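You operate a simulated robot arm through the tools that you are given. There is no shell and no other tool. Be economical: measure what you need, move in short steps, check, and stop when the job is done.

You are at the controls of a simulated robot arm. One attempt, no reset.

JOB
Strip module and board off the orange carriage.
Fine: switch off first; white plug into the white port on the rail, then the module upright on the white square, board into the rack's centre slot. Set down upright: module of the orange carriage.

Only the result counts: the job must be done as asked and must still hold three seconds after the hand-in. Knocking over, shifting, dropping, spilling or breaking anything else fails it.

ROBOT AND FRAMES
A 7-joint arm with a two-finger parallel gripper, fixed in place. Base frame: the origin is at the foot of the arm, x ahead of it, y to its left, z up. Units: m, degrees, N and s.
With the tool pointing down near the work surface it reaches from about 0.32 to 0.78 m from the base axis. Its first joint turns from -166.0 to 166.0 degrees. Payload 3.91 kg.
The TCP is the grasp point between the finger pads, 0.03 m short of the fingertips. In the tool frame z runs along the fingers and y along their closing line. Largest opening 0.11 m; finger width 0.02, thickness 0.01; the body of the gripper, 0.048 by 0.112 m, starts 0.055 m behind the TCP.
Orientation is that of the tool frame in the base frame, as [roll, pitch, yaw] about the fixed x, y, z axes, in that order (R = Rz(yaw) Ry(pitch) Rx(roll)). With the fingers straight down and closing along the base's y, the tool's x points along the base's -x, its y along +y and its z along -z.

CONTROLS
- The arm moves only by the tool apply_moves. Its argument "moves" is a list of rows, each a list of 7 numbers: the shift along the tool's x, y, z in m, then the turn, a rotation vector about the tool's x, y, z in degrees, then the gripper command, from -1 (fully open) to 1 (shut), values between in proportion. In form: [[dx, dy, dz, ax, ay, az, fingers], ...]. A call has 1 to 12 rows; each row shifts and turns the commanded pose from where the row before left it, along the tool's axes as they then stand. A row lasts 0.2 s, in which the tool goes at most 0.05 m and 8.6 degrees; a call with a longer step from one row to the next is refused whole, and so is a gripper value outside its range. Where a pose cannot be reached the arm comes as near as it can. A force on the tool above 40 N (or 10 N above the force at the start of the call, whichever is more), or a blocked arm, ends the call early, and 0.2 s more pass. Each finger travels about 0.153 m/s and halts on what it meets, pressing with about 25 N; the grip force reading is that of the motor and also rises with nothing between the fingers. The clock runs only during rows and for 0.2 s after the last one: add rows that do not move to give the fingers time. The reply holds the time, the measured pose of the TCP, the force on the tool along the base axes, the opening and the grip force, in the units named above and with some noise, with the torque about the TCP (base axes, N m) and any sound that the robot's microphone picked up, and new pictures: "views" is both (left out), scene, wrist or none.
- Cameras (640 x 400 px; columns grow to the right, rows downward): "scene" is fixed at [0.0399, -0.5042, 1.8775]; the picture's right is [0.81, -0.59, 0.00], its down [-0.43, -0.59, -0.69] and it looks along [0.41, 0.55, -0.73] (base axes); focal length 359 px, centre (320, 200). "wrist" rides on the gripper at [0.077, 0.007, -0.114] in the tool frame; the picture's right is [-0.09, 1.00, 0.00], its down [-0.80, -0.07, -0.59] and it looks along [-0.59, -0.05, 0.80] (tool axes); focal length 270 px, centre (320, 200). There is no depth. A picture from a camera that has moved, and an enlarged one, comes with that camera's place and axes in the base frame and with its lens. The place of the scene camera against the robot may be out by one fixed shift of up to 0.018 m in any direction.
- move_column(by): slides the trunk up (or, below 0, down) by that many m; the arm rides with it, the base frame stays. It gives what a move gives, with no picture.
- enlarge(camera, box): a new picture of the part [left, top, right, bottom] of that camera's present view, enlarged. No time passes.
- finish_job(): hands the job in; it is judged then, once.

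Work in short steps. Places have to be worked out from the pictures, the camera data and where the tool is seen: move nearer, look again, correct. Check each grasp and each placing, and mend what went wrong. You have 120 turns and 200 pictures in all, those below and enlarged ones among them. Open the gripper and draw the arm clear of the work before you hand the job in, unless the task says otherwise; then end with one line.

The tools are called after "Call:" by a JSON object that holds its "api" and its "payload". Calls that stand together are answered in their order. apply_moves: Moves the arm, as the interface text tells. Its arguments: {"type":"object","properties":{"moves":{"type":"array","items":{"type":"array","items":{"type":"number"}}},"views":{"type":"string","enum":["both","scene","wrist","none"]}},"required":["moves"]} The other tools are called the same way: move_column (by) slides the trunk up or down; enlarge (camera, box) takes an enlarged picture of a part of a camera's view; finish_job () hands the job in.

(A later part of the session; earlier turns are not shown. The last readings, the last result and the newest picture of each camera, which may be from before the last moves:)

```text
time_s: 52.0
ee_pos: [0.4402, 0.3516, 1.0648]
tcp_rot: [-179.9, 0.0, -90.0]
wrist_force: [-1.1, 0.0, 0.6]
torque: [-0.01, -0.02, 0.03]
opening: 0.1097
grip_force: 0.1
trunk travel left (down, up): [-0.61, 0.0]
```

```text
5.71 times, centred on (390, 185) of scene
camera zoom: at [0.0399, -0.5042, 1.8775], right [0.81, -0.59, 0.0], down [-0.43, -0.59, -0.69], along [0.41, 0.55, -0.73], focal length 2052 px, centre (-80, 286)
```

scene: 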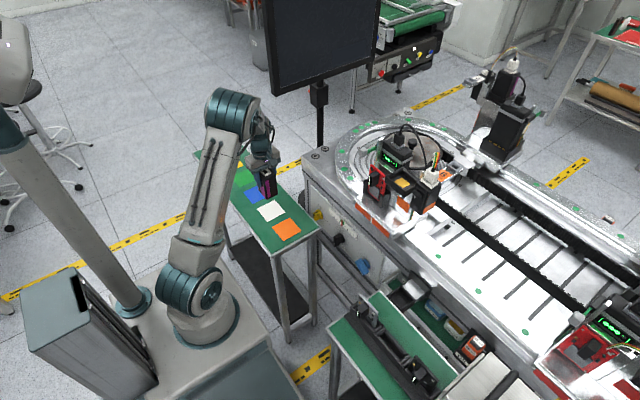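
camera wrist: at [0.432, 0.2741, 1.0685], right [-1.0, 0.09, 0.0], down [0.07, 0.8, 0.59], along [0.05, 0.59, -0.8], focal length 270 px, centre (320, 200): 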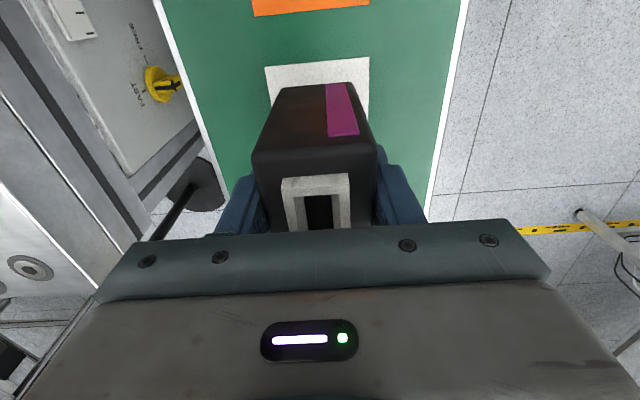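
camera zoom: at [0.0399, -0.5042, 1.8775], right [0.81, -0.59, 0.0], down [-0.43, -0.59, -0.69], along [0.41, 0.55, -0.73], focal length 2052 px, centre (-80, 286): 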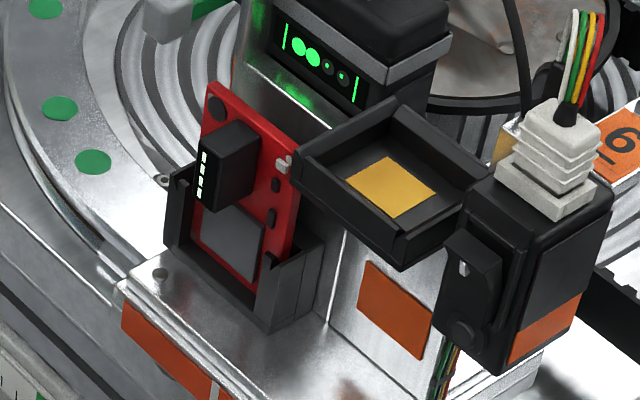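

Rack's centre slot is the empty trough between the grey and black boards; the boards stand with chips facing -x. I rise and go over to look at the red board from above.

Call:
{"api": "apply_moves", "payload": {"moves": [[0, 0, -0.048, 0, 0, 0, -1], [0, 0, -0.048, 0, 0, 0, -1], [0, 0, -0.048, 0, 0, 0, -1], [0, 0, -0.048, 0, 0, 0, -1], [0, 0, -0.048, 0, 0, 0, -1]], "views": "none"}}

Call:
{"api": "apply_moves", "payload": {"moves": [[0.0422, -0.0178, 0, 0, 0, 0, -1], [0.0422, -0.0178, 0, 0, 0, 0, -1], [0.0422, -0.0178, 0, 0, 0, 0, -1], [0.0422, -0.0178, 0, 0, 0, 0, -1], [0.0422, -0.0178, 0, 0, 0, 0, -1], [0.0422, -0.0178, 0, 0, 0, 0, -1], [0.0422, -0.0178, 0, 0, 0, 0, -1], [0.0422, -0.0178, 0, 0, 0, 0, -1], [0.0422, -0.0178, 0, 0, 0, 0, -1], [0, 0, 0, 0, 0, 0, -1]], "views": "wrist"}}

Call:
{"api": "enlarge", "payload": {"camera": "wrist", "box": [210, 90, 350, 240]}}

```text
time_s: 53.2
ee_pos: [0.4386, 0.3548, 1.306]
tcp_rot: [-179.9, 0.0, -90.0]
wrist_force: [0.1, 0.5, 0.4]
torque: [-0.02, -0.03, -0.05]
opening: 0.1098
grip_force: 0.1
trunk travel left (down, up): [-0.61, 0.0]
```

```text
time_s: 55.4
ee_pos: [0.6011, -0.0247, 1.3045]
tcp_rot: [-179.8, 0.1, -89.9]
wrist_force: [0.1, -0.1, -0.8]
torque: [0.0, -0.04, 0.04]
opening: 0.1099
grip_force: 0.0
trunk travel left (down, up): [-0.61, 0.0]
camera wrist: at [0.5921, -0.1023, 1.4193], right [-1.0, 0.09, 0.0], down [0.07, 0.8, 0.59], along [0.05, 0.59, -0.8], focal length 270 px, centre (320, 200)
```

wrist: 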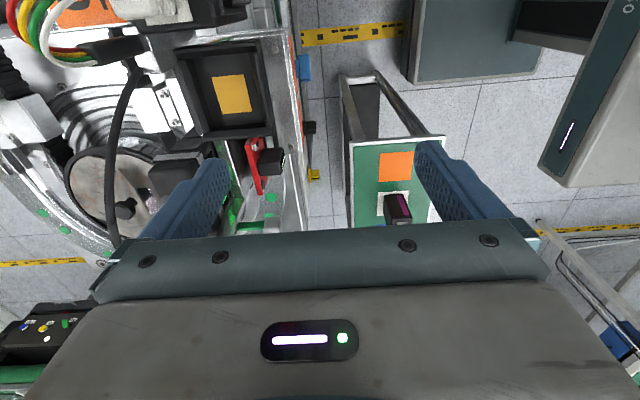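

```text
2.67 times, centred on (280, 165) of wrist
camera zoom: at [0.5921, -0.1023, 1.4193], right [-1.0, 0.09, 0.0], down [0.07, 0.8, 0.59], along [0.05, 0.59, -0.8], focal length 721 px, centre (427, 293)
```

zoom: 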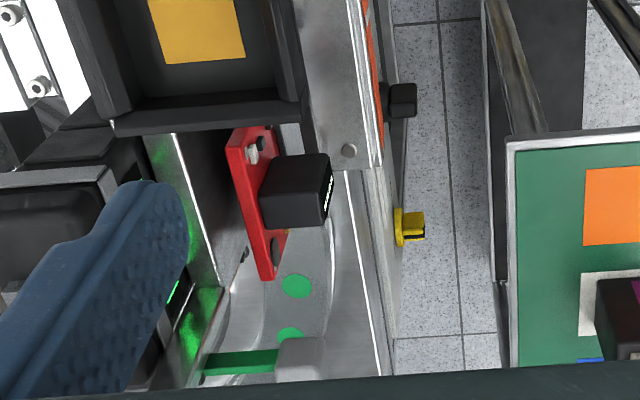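

Board top edge runs y≈0.017–0.082 at x≈0.68, with the chip on its -x face at y≈0.025–0.061. I move closer for accurate gap measurements, with the opening narrowed.

Call:
{"api": "apply_moves", "payload": {"moves": [[0, 0, 0, 0, 0, 0, -0.3], [-0.002, -0.03, 0.02, 0, 0, 0, -0.3], [-0.002, -0.025, 0.02, 0, 0, 0, -0.3], [0, 0, 0.01, 0, 0, 0, -0.3], [0, 0, 0, 0, 0, 0, -0.3]], "views": "wrist"}}

Call:
{"api": "enlarge", "payload": {"camera": "wrist", "box": [250, 110, 390, 240]}}

Call:
{"api": "enlarge", "payload": {"camera": "scene", "box": [365, 150, 415, 215]}}

```text
time_s: 56.6
ee_pos: [0.6562, -0.0222, 1.2538]
tcp_rot: [-179.9, 0.0, -90.1]
wrist_force: [0.2, 0.6, 0.6]
torque: [0.04, 0.0, 0.01]
opening: 0.0715
grip_force: 0.0
trunk travel left (down, up): [-0.61, 0.0]
camera wrist: at [0.6475, -0.1003, 1.3696], right [-1.0, 0.09, 0.0], down [0.07, 0.8, 0.59], along [0.05, 0.59, -0.8], focal length 270 px, centre (320, 200)
```

wrist: 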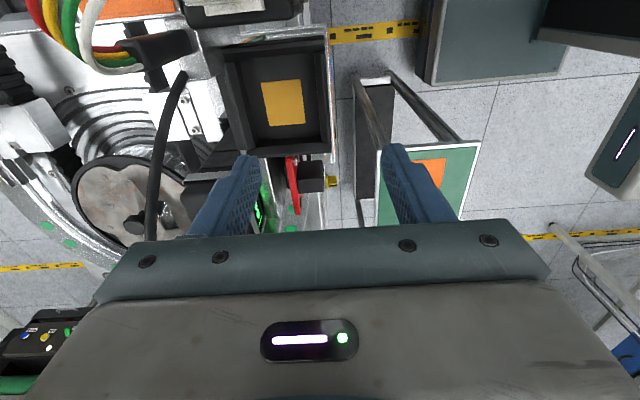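

```text
3.08 times, centred on (320, 175) of wrist
camera zoom: at [0.6475, -0.1003, 1.3696], right [-1.0, 0.09, 0.0], down [0.07, 0.8, 0.59], along [0.05, 0.59, -0.8], focal length 832 px, centre (320, 277)
```

zoom: 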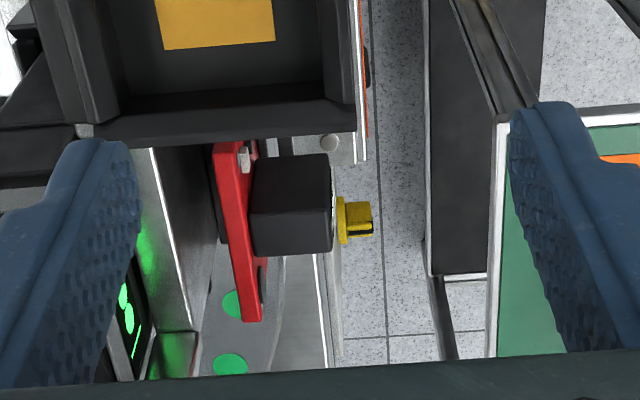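

```text
6.15 times, centred on (390, 182) of scene
camera zoom: at [0.0399, -0.5042, 1.8775], right [0.81, -0.59, 0.0], down [-0.43, -0.59, -0.69], along [0.41, 0.55, -0.73], focal length 2210 px, centre (-111, 308)
```

zoom: 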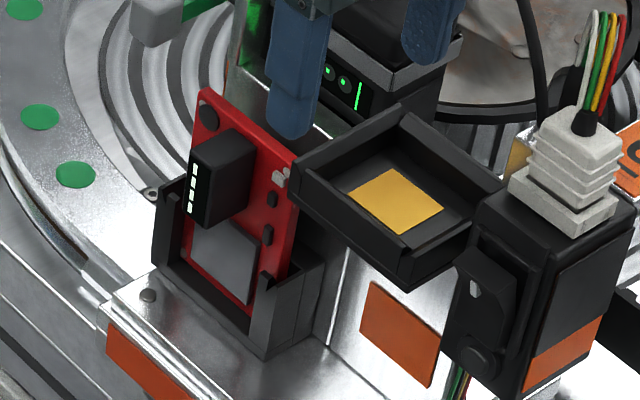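

The palm would hit the display box or paddle in a top-down grasp, so I'll grasp the chip (y 0.037–0.080, front x≈0.658) by its sides from the robot side with a 60° tilt. First retreat and restore yaw 180.

Call:
{"api": "apply_moves", "payload": {"moves": [[0, 0, -0.03, 0, 0, 0, -0.1], [0, 0.045, -0.01, 0, 0, 0, -0.1], [0, 0.045, 0, 0, 0, 0, -0.1], [0, 0.045, 0, 0, 0, 0, -0.1], [0, 0.045, 0, 0, 0, 0, -0.1], [0, 0.03, 0, 0, 0, 0, -0.1]], "views": "none"}}

Call:
{"api": "apply_moves", "payload": {"moves": [[0, 0, 0, 0, 0, 8.2, -0.1], [0, 0, 0, 0, 0, 8.2, -0.1], [0, 0, 0, 0, 0, 8.2, -0.1], [0, 0, 0, 0, 0, 8.2, -0.1], [0, 0, 0, 0, 0, 8.2, -0.1], [0, 0, 0, 0, 0, 8.2, -0.1], [0, 0, 0, 0, 0, 8.2, -0.1], [0, 0, 0, 0, 0, 8.2, -0.1], [0, 0, 0, 0, 0, 8.2, -0.1], [0, 0, 0, 0, 0, 8.1, -0.1], [0, 0, 0, 0, 0, 8.1, -0.1]], "views": "none"}}

Call:
{"api": "apply_moves", "payload": {"moves": [[0, 0.02, 0, 0, -8.6, 0, -0.1], [0, 0.03, 0, 0, -8.6, 0, -0.1], [0, 0.03, 0, 0, -8.6, 0, -0.1], [0, 0, 0, 0, -8.6, 0, -0.1], [0, 0, 0, 0, -8.6, 0, -0.1], [0, 0, 0, 0, -8.6, 0, -0.1], [0, 0, 0, 0, -8.4, 0, -0.1], [0, 0, 0, 0, 0, 0, -0.1]], "views": "wrist"}}

```text
time_s: 58.0
ee_pos: [0.4436, -0.0232, 1.2948]
tcp_rot: [-179.9, 0.1, -90.0]
wrist_force: [0.1, 0.5, -0.3]
torque: [0.01, -0.03, 0.01]
opening: 0.0603
grip_force: 0.0
trunk travel left (down, up): [-0.61, 0.0]
```

```text
time_s: 60.4
ee_pos: [0.4455, -0.0238, 1.2943]
tcp_rot: [-179.9, 0.0, 179.8]
wrist_force: [0.2, 0.6, 0.1]
torque: [-0.01, 0.0, 0.02]
opening: 0.0603
grip_force: 0.1
trunk travel left (down, up): [-0.61, 0.0]
```

```text
time_s: 62.2
ee_pos: [0.4445, 0.0562, 1.2952]
tcp_rot: [-179.9, 60.2, -179.9]
wrist_force: [-0.3, 0.3, 0.4]
torque: [0.01, -0.01, -0.03]
opening: 0.0607
grip_force: 0.0
trunk travel left (down, up): [-0.61, 0.0]
camera wrist: at [0.306, 0.0618, 1.2861], right [0.04, 1.0, 0.08], down [-0.12, -0.07, 0.99], along [0.99, -0.05, 0.11], focal length 270 px, centre (320, 200)
```

wrist: 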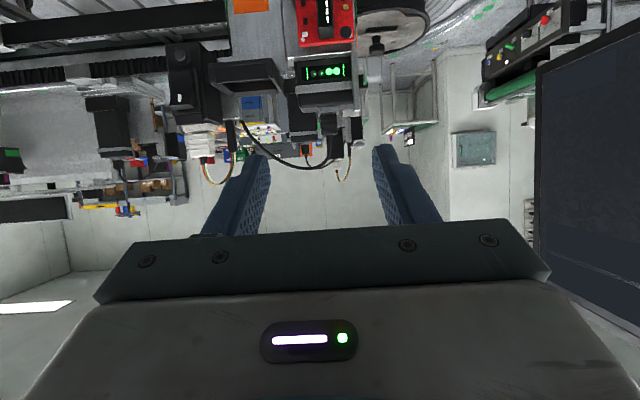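

I descend to a pre-grasp in front of the chip at about (0.58, 0.058, 1.095).

Call:
{"api": "apply_moves", "payload": {"moves": [[0.0211, 0.0005, 0.0434, 0, 0, 0, -0.1], [0.0211, 0.0005, 0.0434, 0, 0, 0, -0.1], [0.0211, 0.0005, 0.0434, 0, 0, 0, -0.1], [0.0211, 0.0005, 0.0434, 0, 0, 0, -0.1], [0.0211, 0, 0.0434, 0, 0, 0, -0.1], [0, 0, 0, 0, 0, 0, -0.1]], "views": "wrist"}}

Call:
{"api": "enlarge", "payload": {"camera": "scene", "box": [350, 140, 420, 220]}}

Call:
{"api": "enlarge", "payload": {"camera": "wrist", "box": [240, 80, 420, 240]}}

```text
time_s: 63.6
ee_pos: [0.5792, 0.0606, 1.0941]
tcp_rot: [-179.8, 60.2, -179.9]
wrist_force: [0.4, 0.9, 0.0]
torque: [-0.02, -0.01, 0.01]
opening: 0.0605
grip_force: 0.1
trunk travel left (down, up): [-0.61, 0.0]
camera wrist: at [0.441, 0.0676, 1.085], right [0.04, 1.0, 0.08], down [-0.12, -0.07, 0.99], along [0.99, -0.05, 0.11], focal length 270 px, centre (320, 200)
```

wrist: 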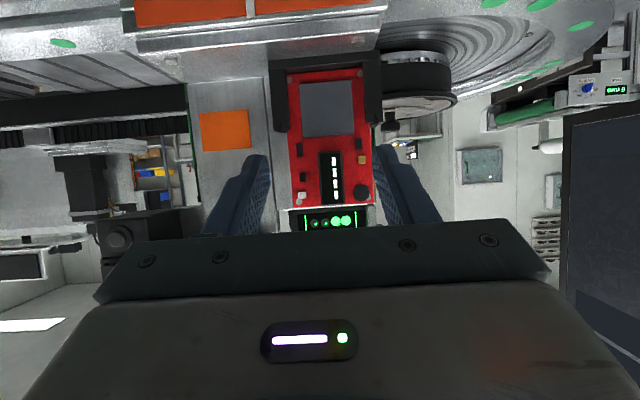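

```text
5.00 times, centred on (385, 180) of scene
camera zoom: at [0.0399, -0.5042, 1.8775], right [0.81, -0.59, 0.0], down [-0.43, -0.59, -0.69], along [0.41, 0.55, -0.73], focal length 1796 px, centre (-5, 300)
```

zoom: 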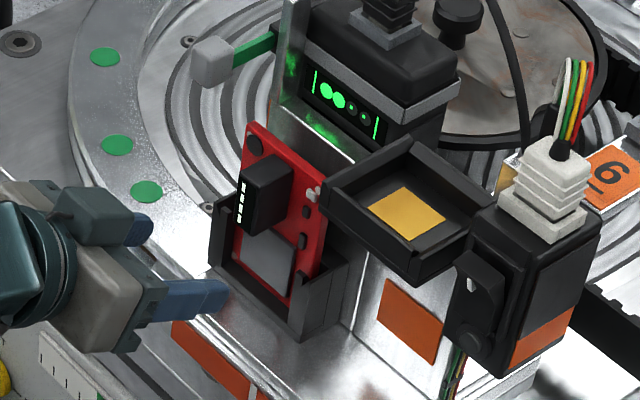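

```text
2.50 times, centred on (330, 160) of wrist
camera zoom: at [0.441, 0.0676, 1.085], right [0.04, 1.0, 0.08], down [-0.12, -0.07, 0.99], along [0.99, -0.05, 0.11], focal length 676 px, centre (295, 300)
```

zoom: 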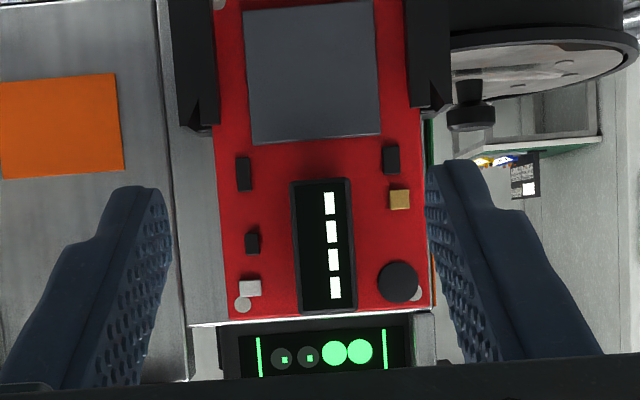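

Frontal view: chip spans y 0.056–0.0775, z 1.072–1.115; board y 0.028–0.106, top z≈1.118. I shift +6 mm in y and z, narrow to 0.05 and advance.

Call:
{"api": "apply_moves", "payload": {"moves": [[-0.0052, 0.006, -0.003, 0, 0, 0, 0.09], [-0.0094, 0, 0.0165, 0, 0, 0, 0.09], [-0.0094, 0, 0.0165, 0, 0, 0, 0.09], [-0.0094, 0, 0.0165, 0, 0, 0, 0.09], [0, 0, 0, 0, 0, 0, 0.09]], "views": "wrist"}}

Call:
{"api": "enlarge", "payload": {"camera": "scene", "box": [360, 140, 420, 210]}}

Call:
{"api": "enlarge", "payload": {"camera": "wrist", "box": [240, 80, 420, 240]}}

```text
time_s: 64.8
ee_pos: [0.6376, 0.0647, 1.1026]
tcp_rot: [180.0, 60.2, 180.0]
wrist_force: [-0.6, -0.6, -0.3]
torque: [0.0, 0.01, -0.01]
opening: 0.0503
grip_force: 0.1
trunk travel left (down, up): [-0.61, 0.0]
camera wrist: at [0.4986, 0.071, 1.0931], right [0.04, 1.0, 0.08], down [-0.12, -0.07, 0.99], along [0.99, -0.05, 0.11], focal length 270 px, centre (320, 200)
```

wrist: 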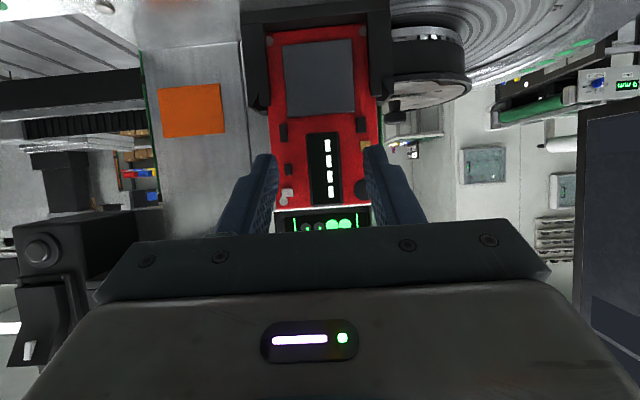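

```text
5.71 times, centred on (390, 175) of scene
camera zoom: at [0.0399, -0.5042, 1.8775], right [0.81, -0.59, 0.0], down [-0.43, -0.59, -0.69], along [0.41, 0.55, -0.73], focal length 2052 px, centre (-80, 343)
```

zoom: 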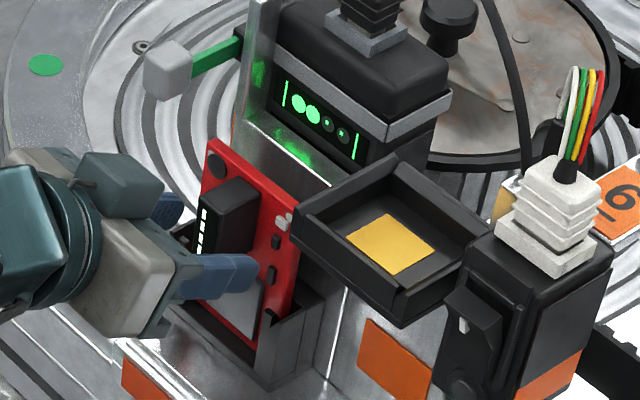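

```text
2.50 times, centred on (330, 160) of wrist
camera zoom: at [0.4986, 0.071, 1.0931], right [0.04, 1.0, 0.08], down [-0.12, -0.07, 0.99], along [0.99, -0.05, 0.11], focal length 676 px, centre (295, 300)
```

zoom: 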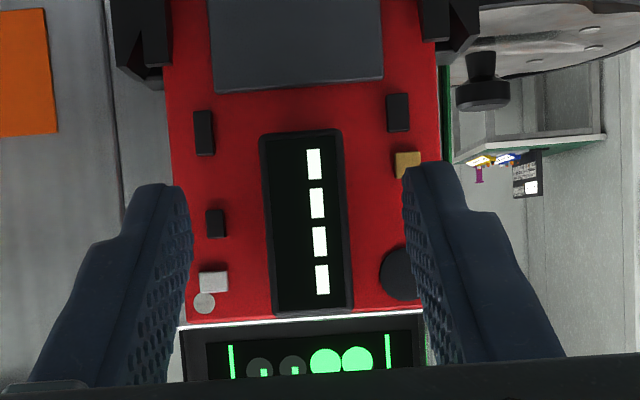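

Chip is slightly right of centre; I shift +3 mm in y and advance 14 mm more, then close.

Call:
{"api": "apply_moves", "payload": {"moves": [[-0.0035, 0.003, 0.0061, 0, 0, 0, 0.09], [-0.0035, 0, 0.0061, 0, 0, 0, 0.09], [0, 0, 0, 0, 0, 0, 0.09]], "views": "none"}}

Call:
{"api": "enlarge", "payload": {"camera": "scene", "box": [360, 140, 420, 210]}}

Call:
{"api": "enlarge", "payload": {"camera": "wrist", "box": [240, 80, 420, 240]}}

```text
time_s: 65.6
ee_pos: [0.652, 0.0666, 1.102]
tcp_rot: [-179.9, 60.1, -179.9]
wrist_force: [-0.3, -0.3, 0.2]
torque: [-0.01, 0.01, -0.01]
opening: 0.05
grip_force: 0.0
trunk travel left (down, up): [-0.61, 0.0]
```

```text
5.71 times, centred on (390, 175) of scene
camera zoom: at [0.0399, -0.5042, 1.8775], right [0.81, -0.59, 0.0], down [-0.43, -0.59, -0.69], along [0.41, 0.55, -0.73], focal length 2052 px, centre (-80, 343)
```

zoom: 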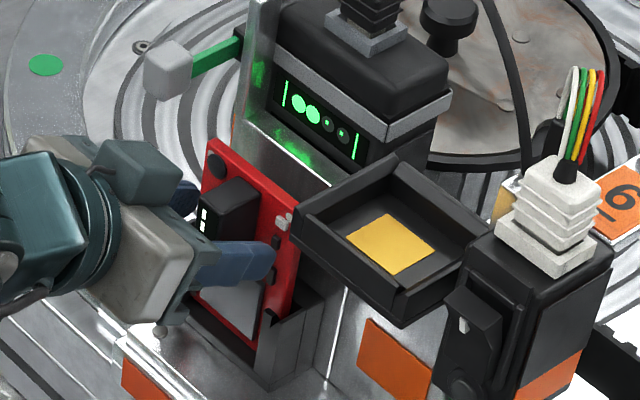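

```text
2.50 times, centred on (330, 160) of wrist
camera zoom: at [0.5127, 0.0731, 1.0929], right [0.04, 1.0, 0.08], down [-0.12, -0.07, 0.99], along [0.99, -0.05, 0.11], focal length 676 px, centre (295, 300)
```

zoom: 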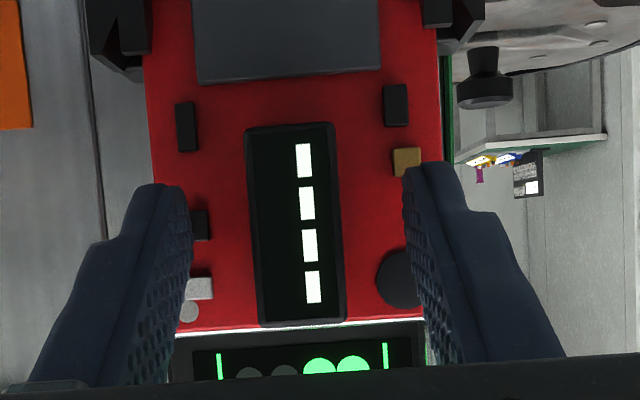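

Chip is centred (col ~295) between the fingers. Close on it.

Call:
{"api": "apply_moves", "payload": {"moves": [[0, 0, 0, 0, 0, 0, 0.4], [0, 0, 0, 0, 0, 0, 0.6], [0, 0, 0, 0, 0, 0, 0.8], [0, 0, 0, 0, 0, 0, 1], [0, 0, 0, 0, 0, 0, 1]], "views": "none"}}

Call:
{"api": "enlarge", "payload": {"camera": "wrist", "box": [240, 80, 420, 240]}}

```text
time_s: 66.8
ee_pos: [0.6524, 0.068, 1.1017]
tcp_rot: [-179.9, 60.1, -180.0]
wrist_force: [0.1, 1.2, -0.1]
torque: [0.01, -0.02, 0.0]
opening: 0.0195
grip_force: 25.7
trunk travel left (down, up): [-0.61, 0.0]
```

```text
2.50 times, centred on (330, 160) of wrist
camera zoom: at [0.5127, 0.0733, 1.0929], right [0.04, 1.0, 0.08], down [-0.12, -0.07, 0.99], along [0.99, -0.05, 0.11], focal length 676 px, centre (295, 300)
```

zoom: 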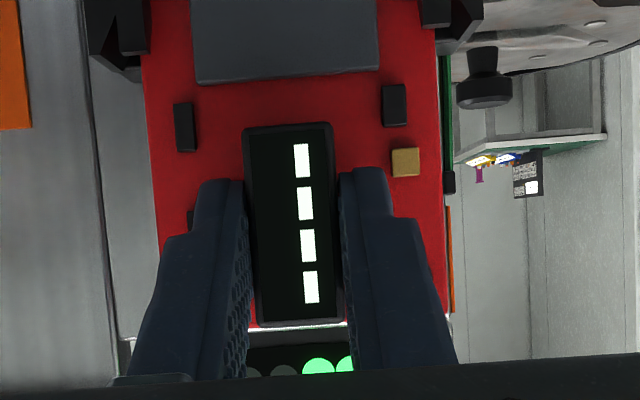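

Chip gripped. Blade clearance beside the board edge is about 1 cm, so I lift straight up 3 cm and check.

Call:
{"api": "apply_moves", "payload": {"moves": [[-0.0043, 0, -0.0025, 0, 0, 0, 1], [-0.0087, 0, -0.005, 0, 0, 0, 1], [-0.0087, 0, -0.005, 0, 0, 0, 1], [-0.0043, 0, -0.0025, 0, 0, 0, 1], [0, 0, 0, 0, 0, 0, 1]], "views": "none"}}

Call:
{"api": "enlarge", "payload": {"camera": "scene", "box": [360, 140, 420, 210]}}

Call:
{"api": "enlarge", "payload": {"camera": "wrist", "box": [220, 20, 440, 240]}}

```text
time_s: 68.0
ee_pos: [0.6505, 0.0672, 1.132]
tcp_rot: [-180.0, 60.1, 180.0]
wrist_force: [0.8, -0.1, -1.1]
torque: [0.01, 0.01, 0.01]
opening: 0.0197
grip_force: 25.4
trunk travel left (down, up): [-0.61, 0.0]
```

```text
5.71 times, centred on (390, 175) of scene
camera zoom: at [0.0399, -0.5042, 1.8775], right [0.81, -0.59, 0.0], down [-0.43, -0.59, -0.69], along [0.41, 0.55, -0.73], focal length 2052 px, centre (-80, 343)
```

zoom: 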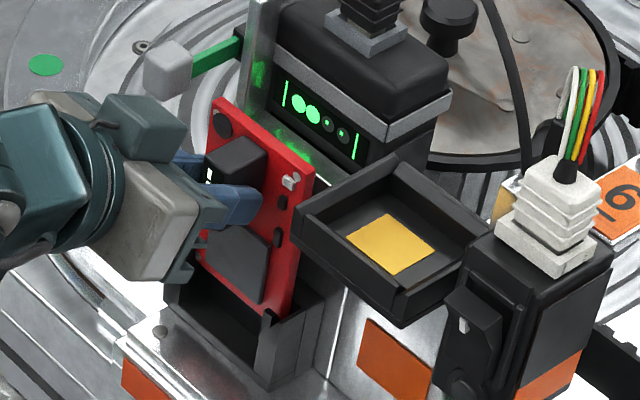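

```text
1.82 times, centred on (330, 130) of wrist
camera zoom: at [0.5125, 0.0734, 1.1226], right [0.04, 1.0, 0.08], down [-0.12, -0.07, 0.99], along [0.99, -0.05, 0.11], focal length 491 px, centre (302, 327)
```

zoom: 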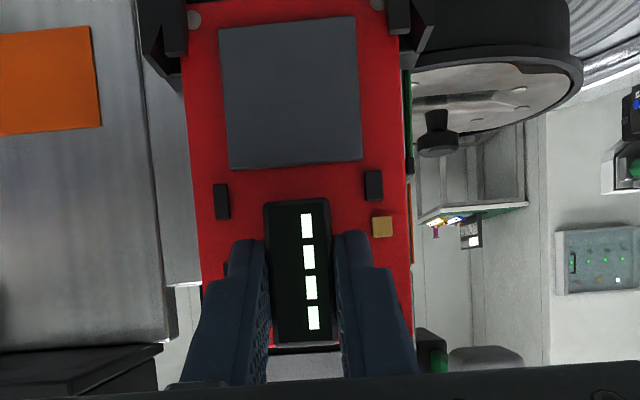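

Lifting cleanly. Another 2 cm.

Call:
{"api": "apply_moves", "payload": {"moves": [[-0.0087, 0, -0.005, 0, 0, 0, 1], [-0.0087, 0, -0.005, 0, 0, 0, 1], [0, 0, 0, 0, 0, 0, 1]], "views": "none"}}

Call:
{"api": "enlarge", "payload": {"camera": "scene", "box": [360, 130, 420, 200]}}

Call:
{"api": "enlarge", "payload": {"camera": "wrist", "box": [220, 0, 440, 200]}}

```text
time_s: 68.8
ee_pos: [0.6521, 0.0671, 1.1505]
tcp_rot: [-180.0, 60.2, 180.0]
wrist_force: [0.1, 0.7, -1.5]
torque: [-0.01, 0.02, 0.0]
opening: 0.0199
grip_force: 25.1
trunk travel left (down, up): [-0.61, 0.0]
```

```text
5.71 times, centred on (390, 165) of scene
camera zoom: at [0.0399, -0.5042, 1.8775], right [0.81, -0.59, 0.0], down [-0.43, -0.59, -0.69], along [0.41, 0.55, -0.73], focal length 2052 px, centre (-80, 400)
```

zoom: 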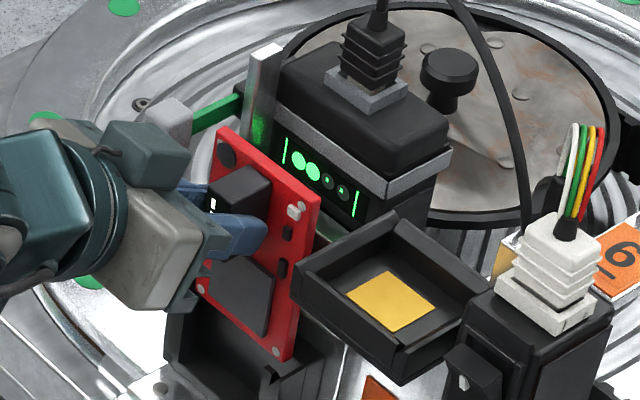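

```text
2.00 times, centred on (330, 100) of wrist
camera zoom: at [0.5124, 0.0733, 1.1422], right [0.04, 1.0, 0.08], down [-0.12, -0.07, 0.99], along [0.99, -0.05, 0.11], focal length 541 px, centre (300, 400)
```

zoom: 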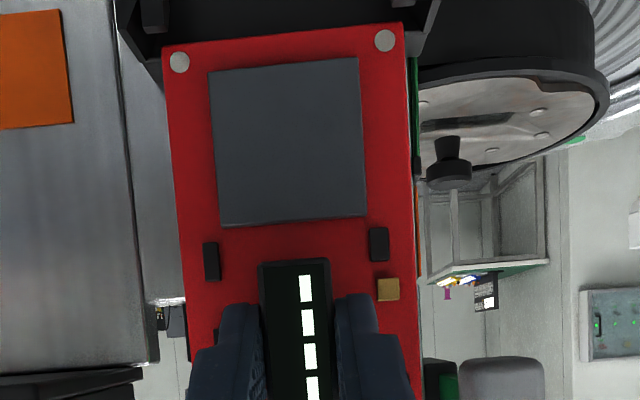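

Board bottom (z≈1.053) is just reaching the post tops. Lift 15 mm more, then draw back -x.

Call:
{"api": "apply_moves", "payload": {"moves": [[-0.0087, 0, -0.005, 0, 0, 0, 1], [-0.0043, 0, -0.0025, 0, 0, 0, 1], [0, 0, 0, 0, 0, 0, 1]], "views": "none"}}

Call:
{"api": "enlarge", "payload": {"camera": "wrist", "box": [220, 0, 440, 200]}}

Call:
{"api": "enlarge", "payload": {"camera": "scene", "box": [360, 130, 420, 200]}}

```text
time_s: 69.6
ee_pos: [0.6512, 0.0682, 1.1662]
tcp_rot: [179.9, 60.2, 180.0]
wrist_force: [0.5, -0.2, -1.2]
torque: [0.03, 0.03, -0.01]
opening: 0.0195
grip_force: 25.2
trunk travel left (down, up): [-0.61, 0.0]
```

```text
2.00 times, centred on (330, 100) of wrist
camera zoom: at [0.5118, 0.0734, 1.1573], right [0.04, 1.0, 0.08], down [-0.12, -0.07, 0.99], along [0.99, -0.05, 0.11], focal length 541 px, centre (300, 400)
```

zoom: 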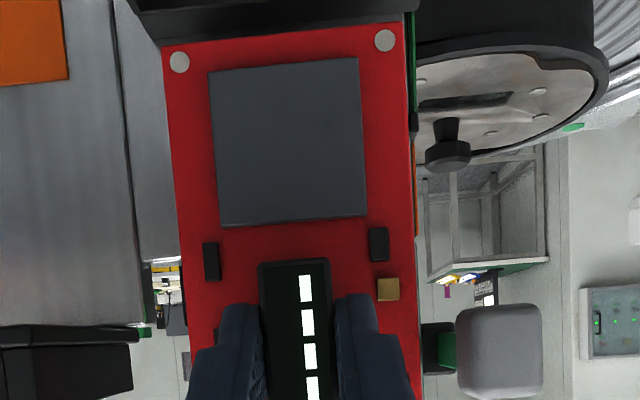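

```text
5.71 times, centred on (390, 165) of scene
camera zoom: at [0.0399, -0.5042, 1.8775], right [0.81, -0.59, 0.0], down [-0.43, -0.59, -0.69], along [0.41, 0.55, -0.73], focal length 2052 px, centre (-80, 400)
```

zoom: 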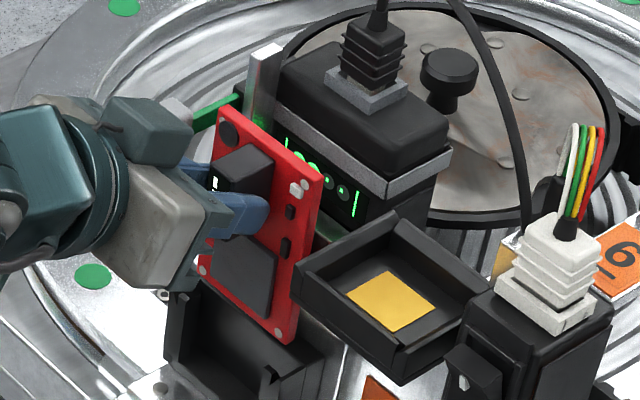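

Board is clear of the holder. I draw back 0.25 m in -x, then tilt the tool down to view the rack with the wrist camera.

Call:
{"api": "apply_moves", "payload": {"moves": [[0.0149, 0, -0.026, 0, 0, 0, 1], [0.0209, 0, -0.0364, 0, 0, 0, 1], [0.0209, 0, -0.0364, 0, 0, 0, 1], [0.0209, 0, -0.0364, 0, 0, 0, 1], [0.0209, 0, -0.0364, 0, 0, 0, 1], [0.0209, 0, -0.0364, 0, 0, 0, 1], [-0.03, 0, -0.017, 0, 0, 0, 1], [-0.03, 0, -0.017, 0, 0, 0, 1], [-0.03, 0, -0.017, 0, 0, 0, 1], [0, 0, 0, 0, 0, 0, 1]], "views": "none"}}

Call:
{"api": "apply_moves", "payload": {"moves": [[0, 0, 0, 0, 8.6, 0, 1], [0, 0, 0, 0, 8.6, 0, 1], [0, 0, 0, 0, 8.6, 0, 1], [0, 0, 0, 0, 8.6, 0, 1], [0, 0, 0, 0, 8.6, 0, 1], [0, 0, 0, 0, 8.6, 0, 1], [0, 0, 0, 0, 8.5, 0, 1], [0, 0, 0, 0, 0, 0, 1]], "views": "wrist"}}

```text
time_s: 71.8
ee_pos: [0.4706, 0.0904, 1.3007]
tcp_rot: [-179.9, 60.1, -179.8]
wrist_force: [0.8, -0.7, -0.3]
torque: [-0.01, 0.04, -0.01]
opening: 0.0195
grip_force: 25.3
out of reach, approached as far as the arm can: row 5, 6
trunk travel left (down, up): [-0.61, 0.0]
```

```text
time_s: 73.6
ee_pos: [0.4685, 0.0931, 1.3023]
tcp_rot: [-179.7, 0.1, -180.0]
wrist_force: [-0.3, 1.3, -0.6]
torque: [-0.07, -0.03, 0.01]
opening: 0.0195
grip_force: 24.6
trunk travel left (down, up): [-0.61, 0.0]
camera wrist: at [0.39, 0.1004, 1.4179], right [0.09, 1.0, -0.01], down [0.8, -0.07, 0.6], along [0.59, -0.06, -0.8], focal length 270 px, centre (320, 200)
```

wrist: 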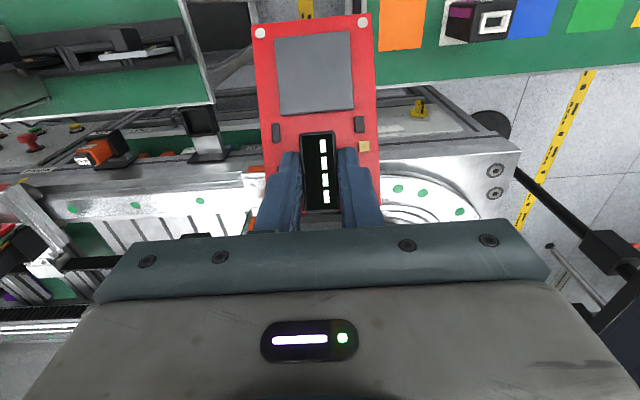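

Rack is visible upper left. I zoom in and take a second viewpoint for triangulation.

Call:
{"api": "enlarge", "payload": {"camera": "wrist", "box": [0, 0, 220, 120]}}

Call:
{"api": "apply_moves", "payload": {"moves": [[0.02, -0.04, 0, 0, 0, 0, 1], [0.02, -0.04, 0, 0, 0, 0, 1], [0.02, -0.04, 0, 0, 0, 0, 1], [0, 0, 0, 0, 0, 0, 1], [0, 0, 0, 0, 0, 0, 1]], "views": "none"}}

Call:
{"api": "enlarge", "payload": {"camera": "wrist", "box": [0, 20, 260, 160]}}

```text
2.91 times, centred on (110, 60) of wrist
camera zoom: at [0.39, 0.1004, 1.4179], right [0.09, 1.0, -0.01], down [0.8, -0.07, 0.6], along [0.59, -0.06, -0.8], focal length 786 px, centre (931, 607)
```

zoom: 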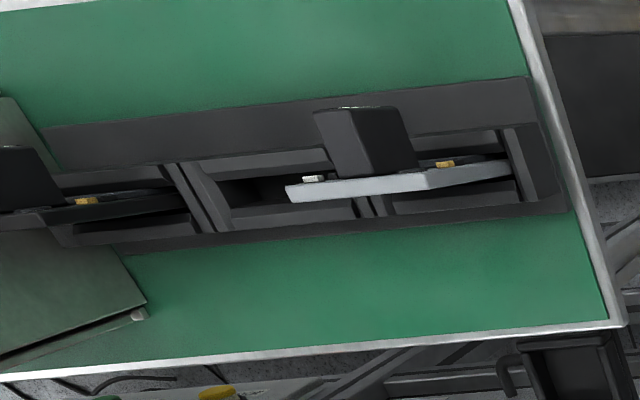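

```text
time_s: 74.8
ee_pos: [0.4087, -0.0334, 1.2991]
tcp_rot: [179.9, 0.0, -179.8]
wrist_force: [-0.7, -0.1, -0.9]
torque: [0.01, -0.02, 0.0]
opening: 0.0194
grip_force: 24.4
trunk travel left (down, up): [-0.61, 0.0]
```

```text
2.46 times, centred on (130, 90) of wrist
camera zoom: at [0.3304, -0.0269, 1.4152], right [0.09, 1.0, 0.0], down [0.8, -0.07, 0.59], along [0.59, -0.05, -0.8], focal length 665 px, centre (788, 471)
```

zoom: 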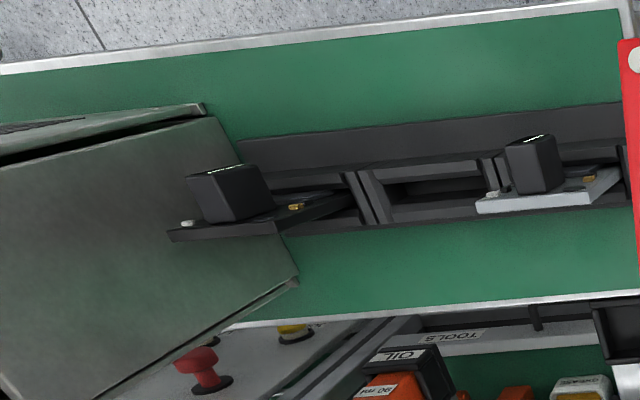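

I shift another 0.13 m toward -y for a more direct view of the centre slot.

Call:
{"api": "apply_moves", "payload": {"moves": [[0, -0.045, 0, 0, 0, 0, 1], [0, -0.045, 0, 0, 0, 0, 1], [0, -0.045, 0, 0, 0, 0, 1], [0, 0, 0, 0, 0, 0, 1], [0, 0, 0, 0, 0, 0, 1]], "views": "wrist"}}

Call:
{"api": "enlarge", "payload": {"camera": "wrist", "box": [90, 20, 270, 140]}}

Call:
{"api": "enlarge", "payload": {"camera": "scene", "box": [350, 285, 430, 375]}}

```text
time_s: 76.0
ee_pos: [0.4103, -0.1671, 1.3017]
tcp_rot: [-180.0, 0.0, -180.0]
wrist_force: [-0.3, 0.0, -1.6]
torque: [-0.07, 0.0, -0.02]
opening: 0.0195
grip_force: 24.7
trunk travel left (down, up): [-0.61, 0.0]
camera wrist: at [0.3325, -0.161, 1.4177], right [0.09, 1.0, 0.0], down [0.8, -0.07, 0.59], along [0.59, -0.05, -0.8], focal length 270 px, centre (320, 200)
```

wrist: 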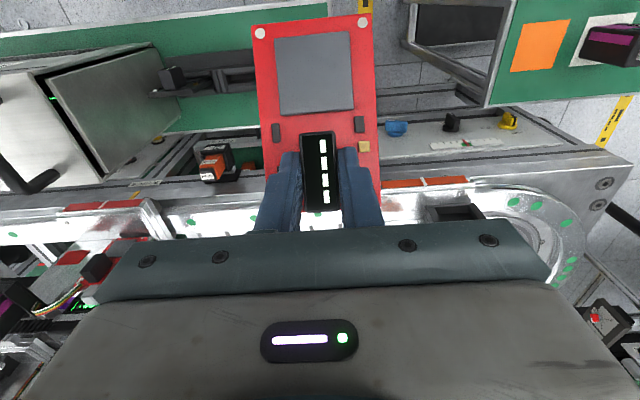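

```text
3.33 times, centred on (180, 80) of wrist
camera zoom: at [0.3325, -0.161, 1.4177], right [0.09, 1.0, 0.0], down [0.8, -0.07, 0.59], along [0.59, -0.05, -0.8], focal length 901 px, centre (787, 600)
```

zoom: 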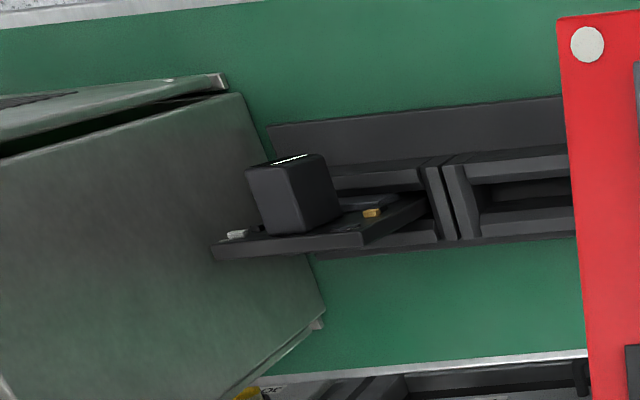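

```text
4.44 times, centred on (390, 330) of scene
camera zoom: at [0.0399, -0.5042, 1.8775], right [0.81, -0.59, 0.0], down [-0.43, -0.59, -0.69], along [0.41, 0.55, -0.73], focal length 1596 px, centre (9, -378)
```

zoom: 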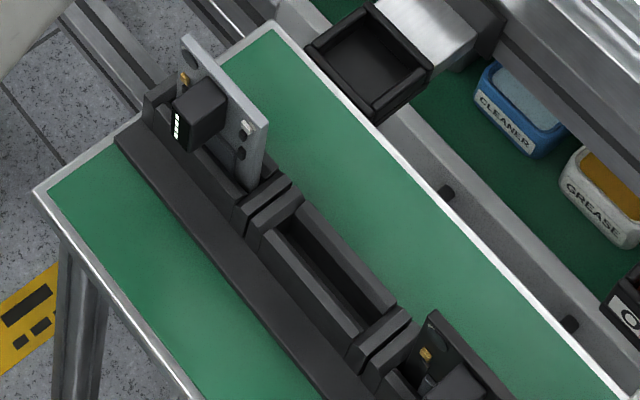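

Centre slot estimated at x≈0.437, y from -0.343 to -0.262 (centre ≈-0.302), wall top z≈0.873, aligned with the base axes. In the 60° grasp the board sits at TCP +0.039 in x and its bottom 0.0975 below. I move to y≈-0.303 and tilt to 60°.

Call:
{"api": "apply_moves", "payload": {"moves": [[0, -0.0453, 0, 0, 0, 0, 1], [0, -0.0453, 0, 0, 0, 0, 1], [0, -0.0453, 0, 0, 0, 0, 1], [0, 0, 0, 0, -8.6, 0, 1], [0, 0, 0, 0, -8.6, 0, 1], [0, 0, 0, 0, -8.6, 0, 1], [0, 0, 0, 0, -8.6, 0, 1], [0, 0, 0, 0, -8.6, 0, 1], [0, 0, 0, 0, -8.6, 0, 1], [0, 0, 0, 0, -8.4, 0, 1], [0, 0, 0, 0, 0, 0, 1]], "views": "both"}}

```text
time_s: 78.4
ee_pos: [0.4091, -0.3038, 1.302]
tcp_rot: [-179.9, 60.1, -179.9]
wrist_force: [0.4, 0.3, -0.5]
torque: [0.02, 0.04, 0.04]
opening: 0.0196
grip_force: 25.5
trunk travel left (down, up): [-0.61, 0.0]
camera wrist: at [0.2705, -0.2972, 1.2933], right [0.04, 1.0, 0.08], down [-0.12, -0.07, 0.99], along [0.99, -0.05, 0.11], focal length 270 px, centre (320, 200)
```

scene: 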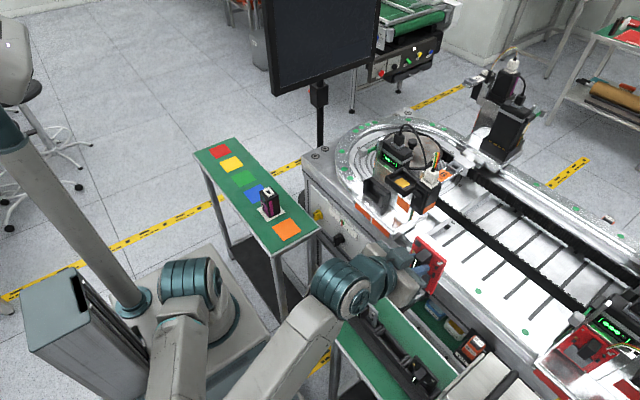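
wrist: 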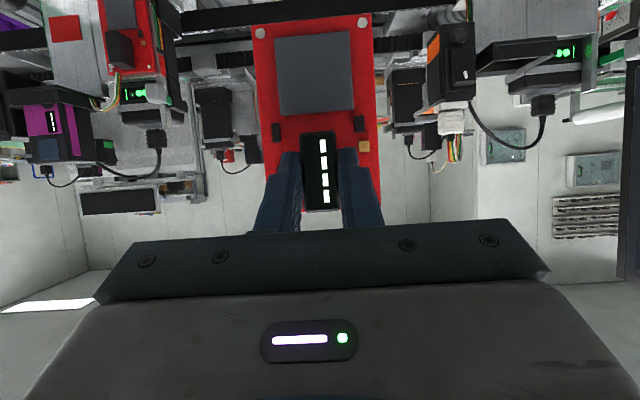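

Pose reached. I lower everything with the column by 0.20 m (pure vertical), then check the alignment.

Call:
{"api": "move_column", "payload": {"by": -0.2}}

Call:
{"api": "enlarge", "payload": {"camera": "scene", "box": [340, 230, 460, 380]}}

```text
time_s: 80.6
ee_pos: [0.408, -0.3033, 1.1021]
tcp_rot: [180.0, 60.0, 180.0]
wrist_force: [0.1, -0.1, -0.3]
torque: [0.02, 0.05, -0.02]
opening: 0.0196
grip_force: 24.9
trunk travel left (down, up): [-0.41, 0.2]
```

```text
2.67 times, centred on (400, 305) of scene
camera zoom: at [0.0399, -0.5042, 1.8775], right [0.81, -0.59, 0.0], down [-0.43, -0.59, -0.69], along [0.41, 0.55, -0.73], focal length 958 px, centre (107, -80)
```

zoom: 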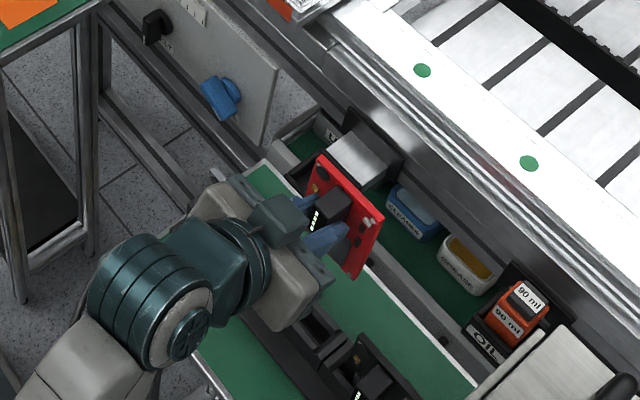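

Board corner projection matches the scene to ~3 mm. I shift 1 cm to -x and lower 0.10 m to hover just above the slot.

Call:
{"api": "apply_moves", "payload": {"moves": [[0.005, 0, -0.0087, 0, 0, 0, 1], [0, 0, 0, 0, 0, 0, 1]], "views": "none"}}

Call:
{"api": "move_column", "payload": {"by": -0.1}}

Call:
{"api": "enlarge", "payload": {"camera": "scene", "box": [355, 265, 425, 355]}}

```text
time_s: 81.2
ee_pos: [0.399, -0.3045, 1.1016]
tcp_rot: [-180.0, 60.0, 180.0]
wrist_force: [-0.6, -0.4, -1.9]
torque: [-0.02, 0.05, 0.03]
opening: 0.0195
grip_force: 25.6
trunk travel left (down, up): [-0.41, 0.2]
```

```text
time_s: 82.5
ee_pos: [0.4003, -0.3035, 1.0024]
tcp_rot: [180.0, 60.0, 180.0]
wrist_force: [-0.1, 0.0, -1.2]
torque: [0.02, 0.03, -0.02]
opening: 0.0194
grip_force: 25.0
trunk travel left (down, up): [-0.31, 0.3]
```

```text
4.44 times, centred on (390, 310) of scene
camera zoom: at [0.0399, -0.5042, 1.8775], right [0.81, -0.59, 0.0], down [-0.43, -0.59, -0.69], along [0.41, 0.55, -0.73], focal length 1596 px, centre (9, -289)
```

zoom: 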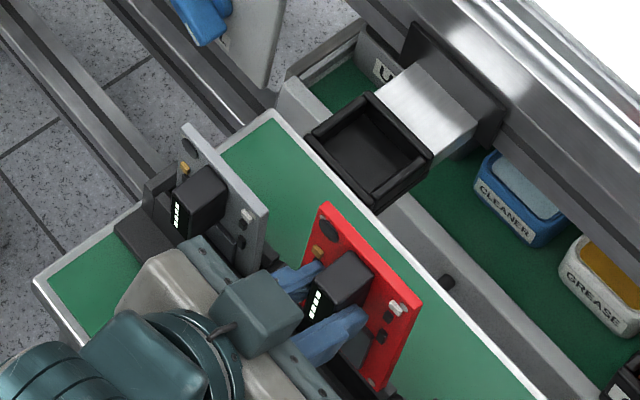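

I zoom on the board's lower corner and the slot's -y end to compare directly.

Call:
{"api": "enlarge", "payload": {"camera": "scene", "box": [395, 310, 435, 370]}}

```text
6.67 times, centred on (415, 340) of scene
camera zoom: at [0.0399, -0.5042, 1.8775], right [0.81, -0.59, 0.0], down [-0.43, -0.59, -0.69], along [0.41, 0.55, -0.73], focal length 2394 px, centre (-313, -733)
```

zoom: 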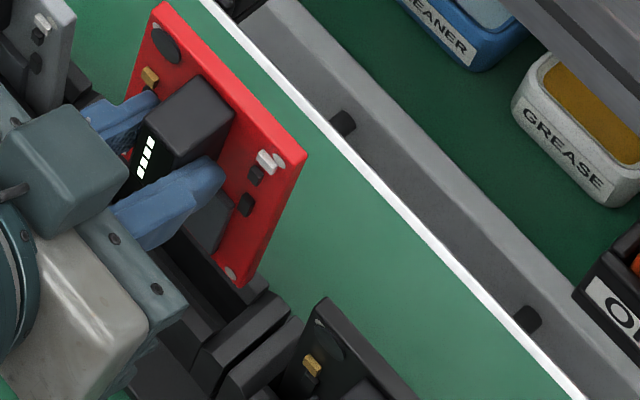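

Projected slot end matches the image; slot x ≈0.433, so I shift 6 mm to -x and lower 2 cm.

Call:
{"api": "apply_moves", "payload": {"moves": [[0.003, 0, -0.0052, 0, 0, 0, 1], [0, 0, 0, 0, 0, 0, 1]], "views": "none"}}

Call:
{"api": "move_column", "payload": {"by": -0.02}}

Call:
{"api": "enlarge", "payload": {"camera": "scene", "box": [395, 315, 430, 365]}}

```text
time_s: 83.1
ee_pos: [0.3927, -0.304, 1.0022]
tcp_rot: [-179.9, 60.0, 180.0]
wrist_force: [0.2, -0.3, -0.9]
torque: [-0.01, 0.05, -0.01]
opening: 0.0197
grip_force: 25.0
trunk travel left (down, up): [-0.31, 0.3]
```

```text
time_s: 83.8
ee_pos: [0.3931, -0.3059, 0.9809]
tcp_rot: [180.0, 60.0, -179.9]
wrist_force: [0.0, 0.2, -2.3]
torque: [0.0, 0.06, 0.01]
opening: 0.0197
grip_force: 24.7
trunk travel left (down, up): [-0.29, 0.32]
```

```text
8.00 times, centred on (412, 340) of scene
camera zoom: at [0.0399, -0.5042, 1.8775], right [0.81, -0.59, 0.0], down [-0.43, -0.59, -0.69], along [0.41, 0.55, -0.73], focal length 2873 px, centre (-420, -920)
```

zoom: 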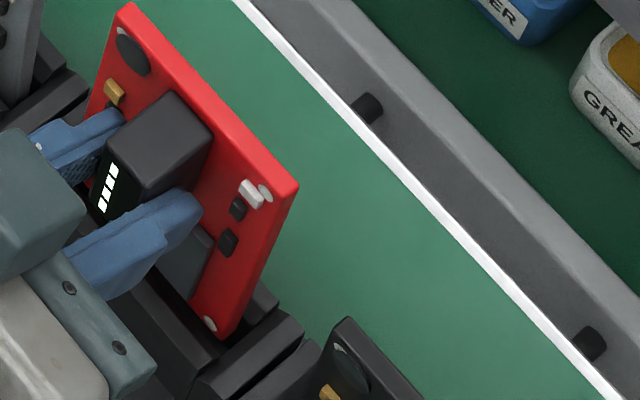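

Zoom more tightly on that corner.

Call:
{"api": "enlarge", "payload": {"camera": "scene", "box": [394, 342, 414, 368]}}

```text
15.38 times, centred on (404, 355) of scene
camera zoom: at [0.0399, -0.5042, 1.8775], right [0.81, -0.59, 0.0], down [-0.43, -0.59, -0.69], along [0.41, 0.55, -0.73], focal length 5526 px, centre (-972, -2185)
```

zoom: 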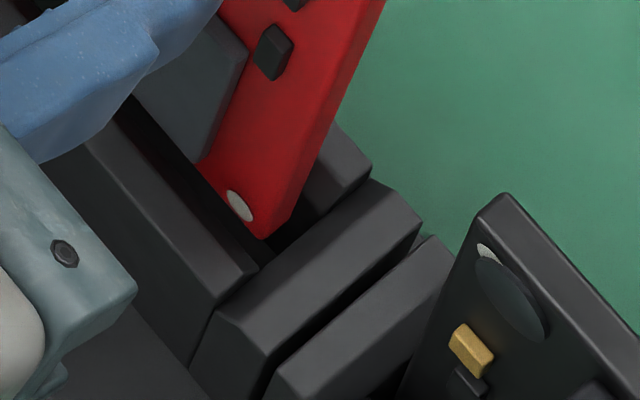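

Close view shows the slot gap ~11 mm vs board ~7 mm; the board needs a few mm +x. I shift +3 mm and lower 4 mm, then re-check.

Call:
{"api": "apply_moves", "payload": {"moves": [[-0.0015, 0, 0.0026, 0, 0, 0, 1], [0.0035, 0, 0.002, 0, 0, 0, 1], [0, 0, 0, 0, 0, 0, 1]], "views": "none"}}

Call:
{"api": "enlarge", "payload": {"camera": "scene", "box": [394, 342, 414, 368]}}

```text
time_s: 84.6
ee_pos: [0.3967, -0.3043, 0.9773]
tcp_rot: [179.9, 60.0, 180.0]
wrist_force: [0.3, 0.3, -1.3]
torque: [-0.02, 0.05, -0.04]
opening: 0.0193
grip_force: 25.0
trunk travel left (down, up): [-0.29, 0.32]
```

```text
15.38 times, centred on (404, 355) of scene
camera zoom: at [0.0399, -0.5042, 1.8775], right [0.81, -0.59, 0.0], down [-0.43, -0.59, -0.69], along [0.41, 0.55, -0.73], focal length 5526 px, centre (-972, -2185)
```

zoom: 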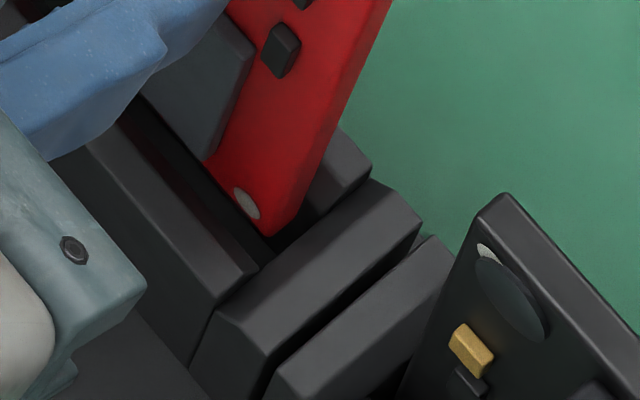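

Continue lowering 5 mm.

Call:
{"api": "apply_moves", "payload": {"moves": [[0.0043, 0, 0.0025, 0, 0, 0, 1], [0, 0, 0, 0, 0, 0, 1]], "views": "none"}}

Call:
{"api": "enlarge", "payload": {"camera": "scene", "box": [394, 342, 414, 368]}}

```text
time_s: 85.2
ee_pos: [0.3971, -0.3035, 0.9724]
tcp_rot: [180.0, 60.0, -180.0]
wrist_force: [0.5, 0.3, -1.5]
torque: [0.01, 0.04, 0.04]
opening: 0.0196
grip_force: 25.2
trunk travel left (down, up): [-0.29, 0.32]
```

```text
15.38 times, centred on (404, 355) of scene
camera zoom: at [0.0399, -0.5042, 1.8775], right [0.81, -0.59, 0.0], down [-0.43, -0.59, -0.69], along [0.41, 0.55, -0.73], focal length 5526 px, centre (-972, -2185)
```

zoom: 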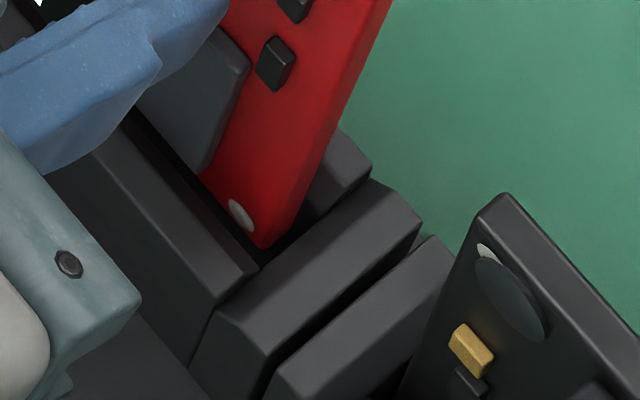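

Lower 3 mm more to see whether the wall starts occluding the board.

Call:
{"api": "apply_moves", "payload": {"moves": [[0.0026, 0, 0.0015, 0, 0, 0, 1], [0, 0, 0, 0, 0, 0, 1]], "views": "none"}}

Call:
{"api": "enlarge", "payload": {"camera": "scene", "box": [396, 346, 410, 364]}}

```text
time_s: 85.8
ee_pos: [0.3959, -0.3046, 0.9691]
tcp_rot: [179.9, 60.1, 180.0]
wrist_force: [0.3, -0.5, -2.1]
torque: [0.0, 0.03, 0.02]
opening: 0.0195
grip_force: 25.3
trunk travel left (down, up): [-0.29, 0.32]
```

```text
16.00 times, centred on (403, 355) of scene
camera zoom: at [0.0399, -0.5042, 1.8775], right [0.81, -0.59, 0.0], down [-0.43, -0.59, -0.69], along [0.41, 0.55, -0.73], focal length 5747 px, centre (-1008, -2280)
```

zoom: 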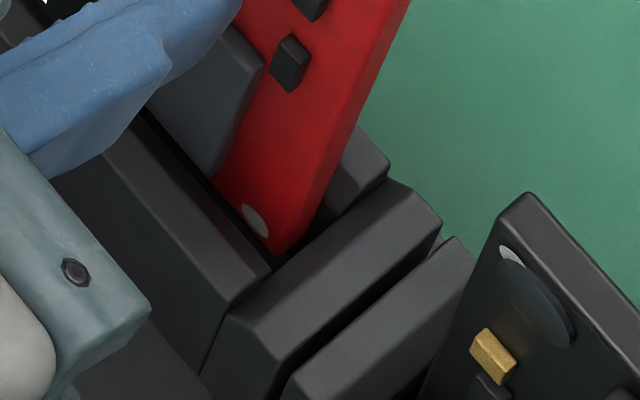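

Nearly inside; lower 3 mm more with force check.

Call:
{"api": "apply_moves", "payload": {"moves": [[0.0026, 0, 0.0015, 0, 0, 0, 1], [0, 0, 0, 0, 0, 0, 1]], "views": "none"}}

Call:
{"api": "enlarge", "payload": {"camera": "scene", "box": [396, 346, 410, 364]}}

```text
time_s: 86.4
ee_pos: [0.3972, -0.3045, 0.9674]
tcp_rot: [-180.0, 60.1, 180.0]
wrist_force: [0.8, 0.3, -1.0]
torque: [-0.02, 0.01, -0.02]
opening: 0.0197
grip_force: 25.4
trunk travel left (down, up): [-0.29, 0.32]
```

```text
16.00 times, centred on (403, 355) of scene
camera zoom: at [0.0399, -0.5042, 1.8775], right [0.81, -0.59, 0.0], down [-0.43, -0.59, -0.69], along [0.41, 0.55, -0.73], focal length 5747 px, centre (-1008, -2280)
```

zoom: 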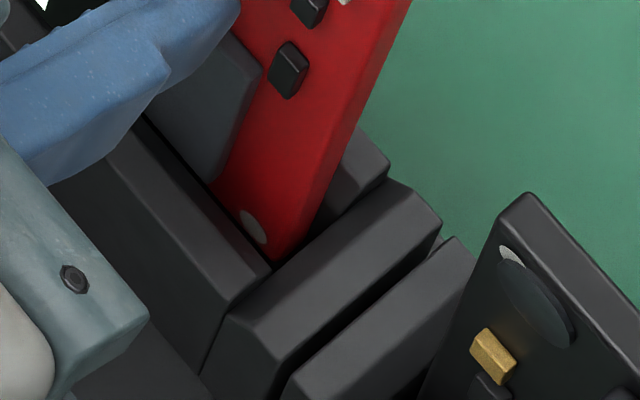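

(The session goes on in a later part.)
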